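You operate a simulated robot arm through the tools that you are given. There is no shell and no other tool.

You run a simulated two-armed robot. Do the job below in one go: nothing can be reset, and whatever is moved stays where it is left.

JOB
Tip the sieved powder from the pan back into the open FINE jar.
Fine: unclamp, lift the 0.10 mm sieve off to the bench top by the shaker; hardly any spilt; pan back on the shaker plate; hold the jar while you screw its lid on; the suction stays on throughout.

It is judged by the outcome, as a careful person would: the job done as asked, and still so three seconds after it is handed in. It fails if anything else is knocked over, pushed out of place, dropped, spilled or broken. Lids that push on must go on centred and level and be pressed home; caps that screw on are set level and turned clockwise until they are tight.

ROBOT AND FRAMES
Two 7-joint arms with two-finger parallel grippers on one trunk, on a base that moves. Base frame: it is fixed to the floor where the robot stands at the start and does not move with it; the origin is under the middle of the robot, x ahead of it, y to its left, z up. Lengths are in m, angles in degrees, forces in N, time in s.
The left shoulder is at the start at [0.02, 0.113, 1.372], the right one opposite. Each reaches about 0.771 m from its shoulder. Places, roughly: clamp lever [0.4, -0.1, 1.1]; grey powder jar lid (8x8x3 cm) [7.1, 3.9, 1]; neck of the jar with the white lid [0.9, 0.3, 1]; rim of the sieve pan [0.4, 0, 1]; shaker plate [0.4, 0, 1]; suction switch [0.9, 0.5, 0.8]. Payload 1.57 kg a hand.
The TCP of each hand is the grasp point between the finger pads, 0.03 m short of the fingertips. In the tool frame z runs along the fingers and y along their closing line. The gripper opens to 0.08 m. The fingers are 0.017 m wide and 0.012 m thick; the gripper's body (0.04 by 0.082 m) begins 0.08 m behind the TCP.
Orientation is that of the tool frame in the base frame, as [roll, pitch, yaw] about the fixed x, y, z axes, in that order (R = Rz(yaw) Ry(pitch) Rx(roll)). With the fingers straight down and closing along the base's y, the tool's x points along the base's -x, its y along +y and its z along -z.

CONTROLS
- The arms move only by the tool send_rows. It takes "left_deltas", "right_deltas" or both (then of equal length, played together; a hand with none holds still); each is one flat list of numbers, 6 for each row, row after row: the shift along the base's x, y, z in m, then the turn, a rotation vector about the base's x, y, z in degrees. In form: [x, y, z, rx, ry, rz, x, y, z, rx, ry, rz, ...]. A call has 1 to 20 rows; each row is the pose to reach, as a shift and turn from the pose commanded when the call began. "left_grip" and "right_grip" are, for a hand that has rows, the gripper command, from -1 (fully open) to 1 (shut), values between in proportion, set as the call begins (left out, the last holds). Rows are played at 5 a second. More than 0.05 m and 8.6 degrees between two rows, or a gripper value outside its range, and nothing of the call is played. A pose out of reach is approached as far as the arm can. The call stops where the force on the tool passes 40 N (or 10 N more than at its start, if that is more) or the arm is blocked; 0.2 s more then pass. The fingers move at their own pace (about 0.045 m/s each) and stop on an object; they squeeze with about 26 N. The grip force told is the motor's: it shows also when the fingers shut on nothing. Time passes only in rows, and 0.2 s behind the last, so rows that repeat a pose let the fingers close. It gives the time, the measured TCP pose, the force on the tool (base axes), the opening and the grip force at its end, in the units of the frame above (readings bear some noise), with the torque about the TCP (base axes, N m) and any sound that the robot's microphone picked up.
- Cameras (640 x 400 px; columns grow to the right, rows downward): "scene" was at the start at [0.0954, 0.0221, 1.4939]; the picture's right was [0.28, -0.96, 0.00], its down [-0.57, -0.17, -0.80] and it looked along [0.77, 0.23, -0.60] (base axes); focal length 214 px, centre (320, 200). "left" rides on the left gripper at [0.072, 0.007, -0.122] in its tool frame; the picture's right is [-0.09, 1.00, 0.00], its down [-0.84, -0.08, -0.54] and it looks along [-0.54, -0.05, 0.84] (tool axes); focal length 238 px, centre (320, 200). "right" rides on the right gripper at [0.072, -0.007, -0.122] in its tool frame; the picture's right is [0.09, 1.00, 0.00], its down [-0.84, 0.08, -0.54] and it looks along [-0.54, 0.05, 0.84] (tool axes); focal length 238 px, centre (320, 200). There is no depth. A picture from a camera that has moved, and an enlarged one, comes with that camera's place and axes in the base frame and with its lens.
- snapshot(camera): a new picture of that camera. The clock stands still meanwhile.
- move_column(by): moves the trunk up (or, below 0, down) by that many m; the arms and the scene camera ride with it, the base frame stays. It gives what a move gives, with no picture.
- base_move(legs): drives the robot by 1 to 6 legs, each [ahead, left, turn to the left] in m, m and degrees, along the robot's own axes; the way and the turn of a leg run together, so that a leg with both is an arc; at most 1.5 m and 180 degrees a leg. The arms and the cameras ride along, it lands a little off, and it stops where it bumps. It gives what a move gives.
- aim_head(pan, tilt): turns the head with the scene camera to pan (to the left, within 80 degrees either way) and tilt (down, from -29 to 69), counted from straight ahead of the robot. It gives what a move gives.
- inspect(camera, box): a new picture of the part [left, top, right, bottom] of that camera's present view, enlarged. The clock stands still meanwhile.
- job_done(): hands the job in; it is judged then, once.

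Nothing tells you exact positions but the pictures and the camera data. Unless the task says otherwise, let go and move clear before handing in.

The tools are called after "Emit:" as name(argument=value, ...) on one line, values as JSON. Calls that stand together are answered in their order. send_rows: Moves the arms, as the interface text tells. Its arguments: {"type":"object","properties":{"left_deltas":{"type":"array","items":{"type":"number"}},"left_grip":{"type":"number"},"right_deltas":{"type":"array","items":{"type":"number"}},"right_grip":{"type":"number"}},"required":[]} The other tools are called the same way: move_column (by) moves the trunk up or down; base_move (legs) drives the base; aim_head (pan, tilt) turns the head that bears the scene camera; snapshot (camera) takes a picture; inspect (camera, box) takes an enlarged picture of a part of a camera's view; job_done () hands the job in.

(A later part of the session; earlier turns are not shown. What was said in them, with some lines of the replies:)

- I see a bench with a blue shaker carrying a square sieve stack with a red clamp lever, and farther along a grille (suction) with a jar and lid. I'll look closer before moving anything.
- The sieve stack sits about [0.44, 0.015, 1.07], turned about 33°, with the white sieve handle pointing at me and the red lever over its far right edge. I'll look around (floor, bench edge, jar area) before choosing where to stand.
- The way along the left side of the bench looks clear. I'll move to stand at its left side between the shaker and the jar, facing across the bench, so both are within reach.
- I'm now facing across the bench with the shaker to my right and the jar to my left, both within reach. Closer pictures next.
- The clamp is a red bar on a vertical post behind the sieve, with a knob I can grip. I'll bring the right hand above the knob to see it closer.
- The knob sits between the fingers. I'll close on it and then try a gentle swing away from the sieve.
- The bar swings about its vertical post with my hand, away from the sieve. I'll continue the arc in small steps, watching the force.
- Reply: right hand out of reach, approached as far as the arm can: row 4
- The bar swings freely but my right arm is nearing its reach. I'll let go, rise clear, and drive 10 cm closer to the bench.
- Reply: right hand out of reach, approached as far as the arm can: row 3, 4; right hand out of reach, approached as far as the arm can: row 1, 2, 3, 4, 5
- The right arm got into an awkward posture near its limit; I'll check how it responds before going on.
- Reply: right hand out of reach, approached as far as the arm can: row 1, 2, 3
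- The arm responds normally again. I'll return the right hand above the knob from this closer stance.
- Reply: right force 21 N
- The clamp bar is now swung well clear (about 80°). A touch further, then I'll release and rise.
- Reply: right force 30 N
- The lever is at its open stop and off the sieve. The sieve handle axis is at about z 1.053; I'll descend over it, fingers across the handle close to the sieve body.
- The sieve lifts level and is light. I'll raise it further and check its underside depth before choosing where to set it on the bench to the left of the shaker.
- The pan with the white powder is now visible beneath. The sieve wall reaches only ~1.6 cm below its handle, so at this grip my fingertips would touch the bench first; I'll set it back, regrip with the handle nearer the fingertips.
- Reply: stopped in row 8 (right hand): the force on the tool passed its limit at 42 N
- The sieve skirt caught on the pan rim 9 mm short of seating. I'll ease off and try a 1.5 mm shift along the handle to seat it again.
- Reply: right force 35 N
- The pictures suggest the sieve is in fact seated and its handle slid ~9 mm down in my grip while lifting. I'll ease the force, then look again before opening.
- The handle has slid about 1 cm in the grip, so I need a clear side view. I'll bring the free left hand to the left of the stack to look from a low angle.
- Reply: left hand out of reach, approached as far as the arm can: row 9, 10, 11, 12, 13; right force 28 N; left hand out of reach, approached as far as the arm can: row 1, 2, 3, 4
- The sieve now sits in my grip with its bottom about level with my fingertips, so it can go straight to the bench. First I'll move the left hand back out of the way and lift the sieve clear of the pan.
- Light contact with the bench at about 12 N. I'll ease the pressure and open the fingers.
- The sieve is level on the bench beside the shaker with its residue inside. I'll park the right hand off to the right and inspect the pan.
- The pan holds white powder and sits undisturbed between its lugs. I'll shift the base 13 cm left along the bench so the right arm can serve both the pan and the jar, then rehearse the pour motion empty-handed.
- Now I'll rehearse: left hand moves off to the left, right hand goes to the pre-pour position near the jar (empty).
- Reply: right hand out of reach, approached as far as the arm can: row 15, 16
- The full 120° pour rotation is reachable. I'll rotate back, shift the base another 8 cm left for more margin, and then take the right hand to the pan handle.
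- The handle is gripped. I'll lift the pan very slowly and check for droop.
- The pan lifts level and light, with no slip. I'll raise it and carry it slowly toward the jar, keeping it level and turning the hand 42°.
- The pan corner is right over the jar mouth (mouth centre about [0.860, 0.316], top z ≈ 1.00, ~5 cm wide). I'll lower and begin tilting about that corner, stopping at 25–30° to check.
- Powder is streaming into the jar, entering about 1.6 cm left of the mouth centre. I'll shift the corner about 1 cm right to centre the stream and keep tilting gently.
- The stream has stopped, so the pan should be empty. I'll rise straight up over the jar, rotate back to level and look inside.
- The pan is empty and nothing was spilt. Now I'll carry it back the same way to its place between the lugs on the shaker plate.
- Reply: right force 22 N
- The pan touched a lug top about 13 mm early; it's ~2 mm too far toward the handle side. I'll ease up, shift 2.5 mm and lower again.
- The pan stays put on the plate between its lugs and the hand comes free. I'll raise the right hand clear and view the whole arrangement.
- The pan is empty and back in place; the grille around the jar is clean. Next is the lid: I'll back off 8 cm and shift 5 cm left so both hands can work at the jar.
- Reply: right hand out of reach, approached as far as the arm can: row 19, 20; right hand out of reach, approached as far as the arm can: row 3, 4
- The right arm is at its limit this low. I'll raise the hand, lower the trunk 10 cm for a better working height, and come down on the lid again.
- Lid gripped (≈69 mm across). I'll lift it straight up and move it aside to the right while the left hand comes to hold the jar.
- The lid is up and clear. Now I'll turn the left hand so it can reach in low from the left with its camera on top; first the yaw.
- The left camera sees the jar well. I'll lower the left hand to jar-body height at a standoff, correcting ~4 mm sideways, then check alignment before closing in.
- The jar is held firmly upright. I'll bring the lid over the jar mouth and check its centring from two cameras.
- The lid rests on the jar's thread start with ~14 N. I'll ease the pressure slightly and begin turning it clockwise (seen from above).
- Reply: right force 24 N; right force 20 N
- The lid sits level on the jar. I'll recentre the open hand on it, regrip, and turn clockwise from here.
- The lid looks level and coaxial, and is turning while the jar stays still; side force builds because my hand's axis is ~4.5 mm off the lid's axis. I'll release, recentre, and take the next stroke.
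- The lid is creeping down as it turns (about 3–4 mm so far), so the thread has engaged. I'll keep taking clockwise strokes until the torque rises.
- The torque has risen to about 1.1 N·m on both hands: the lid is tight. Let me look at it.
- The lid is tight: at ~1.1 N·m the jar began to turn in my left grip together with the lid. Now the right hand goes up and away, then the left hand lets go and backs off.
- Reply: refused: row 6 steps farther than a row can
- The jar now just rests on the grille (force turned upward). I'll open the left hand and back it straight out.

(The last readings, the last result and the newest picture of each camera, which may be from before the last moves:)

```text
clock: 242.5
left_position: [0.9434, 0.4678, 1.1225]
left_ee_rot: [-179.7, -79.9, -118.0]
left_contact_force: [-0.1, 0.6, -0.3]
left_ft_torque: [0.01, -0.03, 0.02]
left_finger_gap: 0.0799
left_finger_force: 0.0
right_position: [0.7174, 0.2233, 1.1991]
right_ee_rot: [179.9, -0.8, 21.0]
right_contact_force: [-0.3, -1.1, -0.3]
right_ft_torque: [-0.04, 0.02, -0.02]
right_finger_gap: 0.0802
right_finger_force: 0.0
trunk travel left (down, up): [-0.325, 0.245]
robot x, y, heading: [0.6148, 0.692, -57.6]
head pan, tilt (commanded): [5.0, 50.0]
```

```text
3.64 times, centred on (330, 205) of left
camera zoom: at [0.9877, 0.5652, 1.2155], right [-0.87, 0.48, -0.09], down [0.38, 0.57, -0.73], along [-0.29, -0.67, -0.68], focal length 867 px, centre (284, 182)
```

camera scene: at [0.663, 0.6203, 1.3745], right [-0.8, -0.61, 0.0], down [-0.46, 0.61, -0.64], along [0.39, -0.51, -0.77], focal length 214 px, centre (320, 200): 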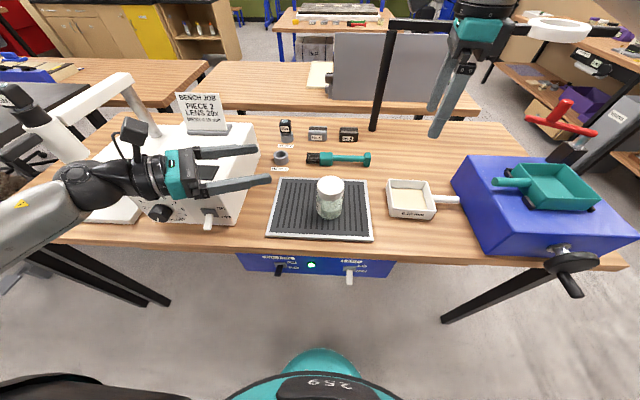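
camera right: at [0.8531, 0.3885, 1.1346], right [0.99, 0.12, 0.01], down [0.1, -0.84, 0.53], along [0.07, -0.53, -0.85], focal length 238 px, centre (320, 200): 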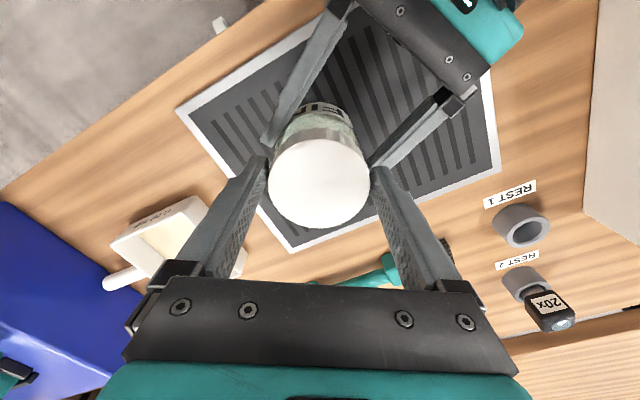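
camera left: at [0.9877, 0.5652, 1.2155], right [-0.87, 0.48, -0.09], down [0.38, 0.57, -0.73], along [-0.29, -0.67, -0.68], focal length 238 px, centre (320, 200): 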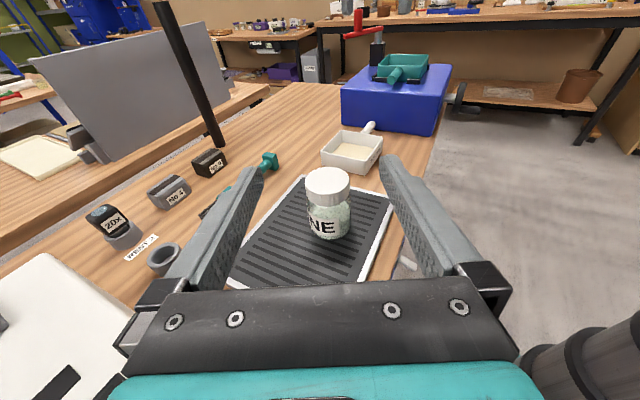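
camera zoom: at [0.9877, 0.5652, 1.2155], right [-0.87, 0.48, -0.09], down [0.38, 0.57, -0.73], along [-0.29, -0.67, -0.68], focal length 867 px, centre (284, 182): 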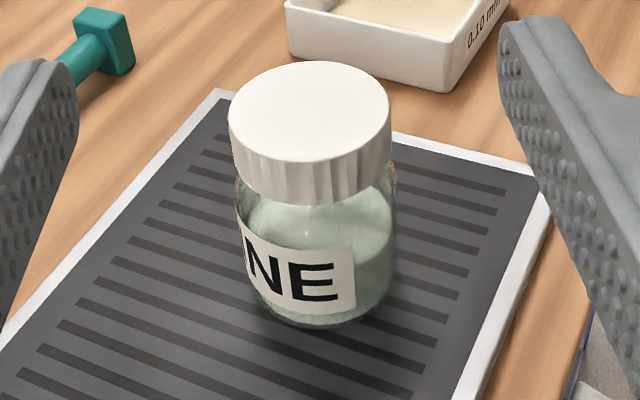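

Everything is in place: the FINE jar stands capped on the grille with the suction light still green. The empty pan is on the shaker plate, the sieve lies on the bench beside the shaker, and both hands are clear.

Emit:
inspect(camera="scene", box=[230, 150, 470, 300])

Emit:
inspect(camera="scene", box=[430, 80, 640, 290])

```text
2.67 times, centred on (350, 225) of scene
camera zoom: at [0.663, 0.6203, 1.3745], right [-0.8, -0.61, 0.0], down [-0.46, 0.61, -0.64], along [0.39, -0.51, -0.77], focal length 572 px, centre (240, 133)
```

zoom: 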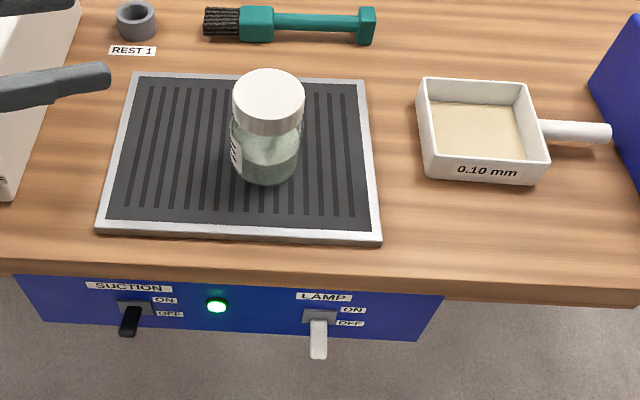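

```text
1.90 times, centred on (535, 185) of scene
camera zoom: at [0.663, 0.6203, 1.3745], right [-0.8, -0.61, 0.0], down [-0.46, 0.61, -0.64], along [0.39, -0.51, -0.77], focal length 408 px, centre (-90, 229)
```

zoom: 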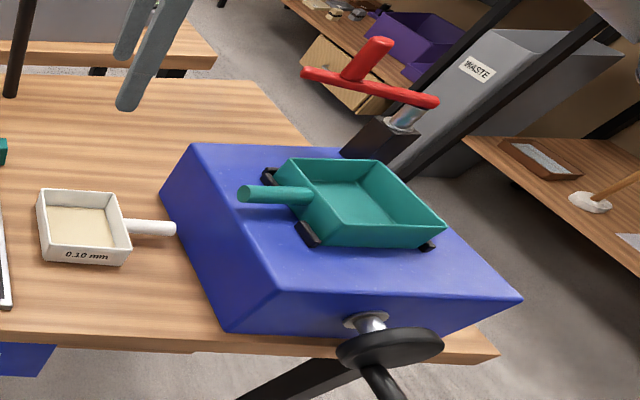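

The last check shows the suction light on, the grille clean, the jar upright with its lid level, the pan seated, and the sieve on the bench by the shaker. I'm handing the job in.

Emit:
job_done()

```text
The job is handed in.
```

The sieved powder is back in the FINE jar and its lid is screwed on tight. I've handed the job in; I don't have the verdict yet.

- **Sieve:** I unclamped it and set the 0.10 mm sieve level on the bench just left of the shaker, with its residue still inside. The clamp lever is still swung open.
- **Powder:** I poured it in a thin stream over one corner of the pan. The pan came out empty and I saw no spill on the grille or bench.
- **Pan:** It is back on the shaker plate between its locating lugs.
- **Lid:** I held the jar while turning the lid clockwise. At about 1.1 N·m the jar and lid began to turn together in my grip, so I stopped there. The jar's label now faces a different way.
- **Suction:** The switch was never touched and its light stayed green.

Two things did not go cleanly. The sieve handle slid about 1 cm in my grip after I lifted it, and I pressed the sieve briefly onto the pan rim trying to set it back down. The pan also touched a lug on its first way down before I shifted it about 2.5 mm. Neither spilled anything I could see.
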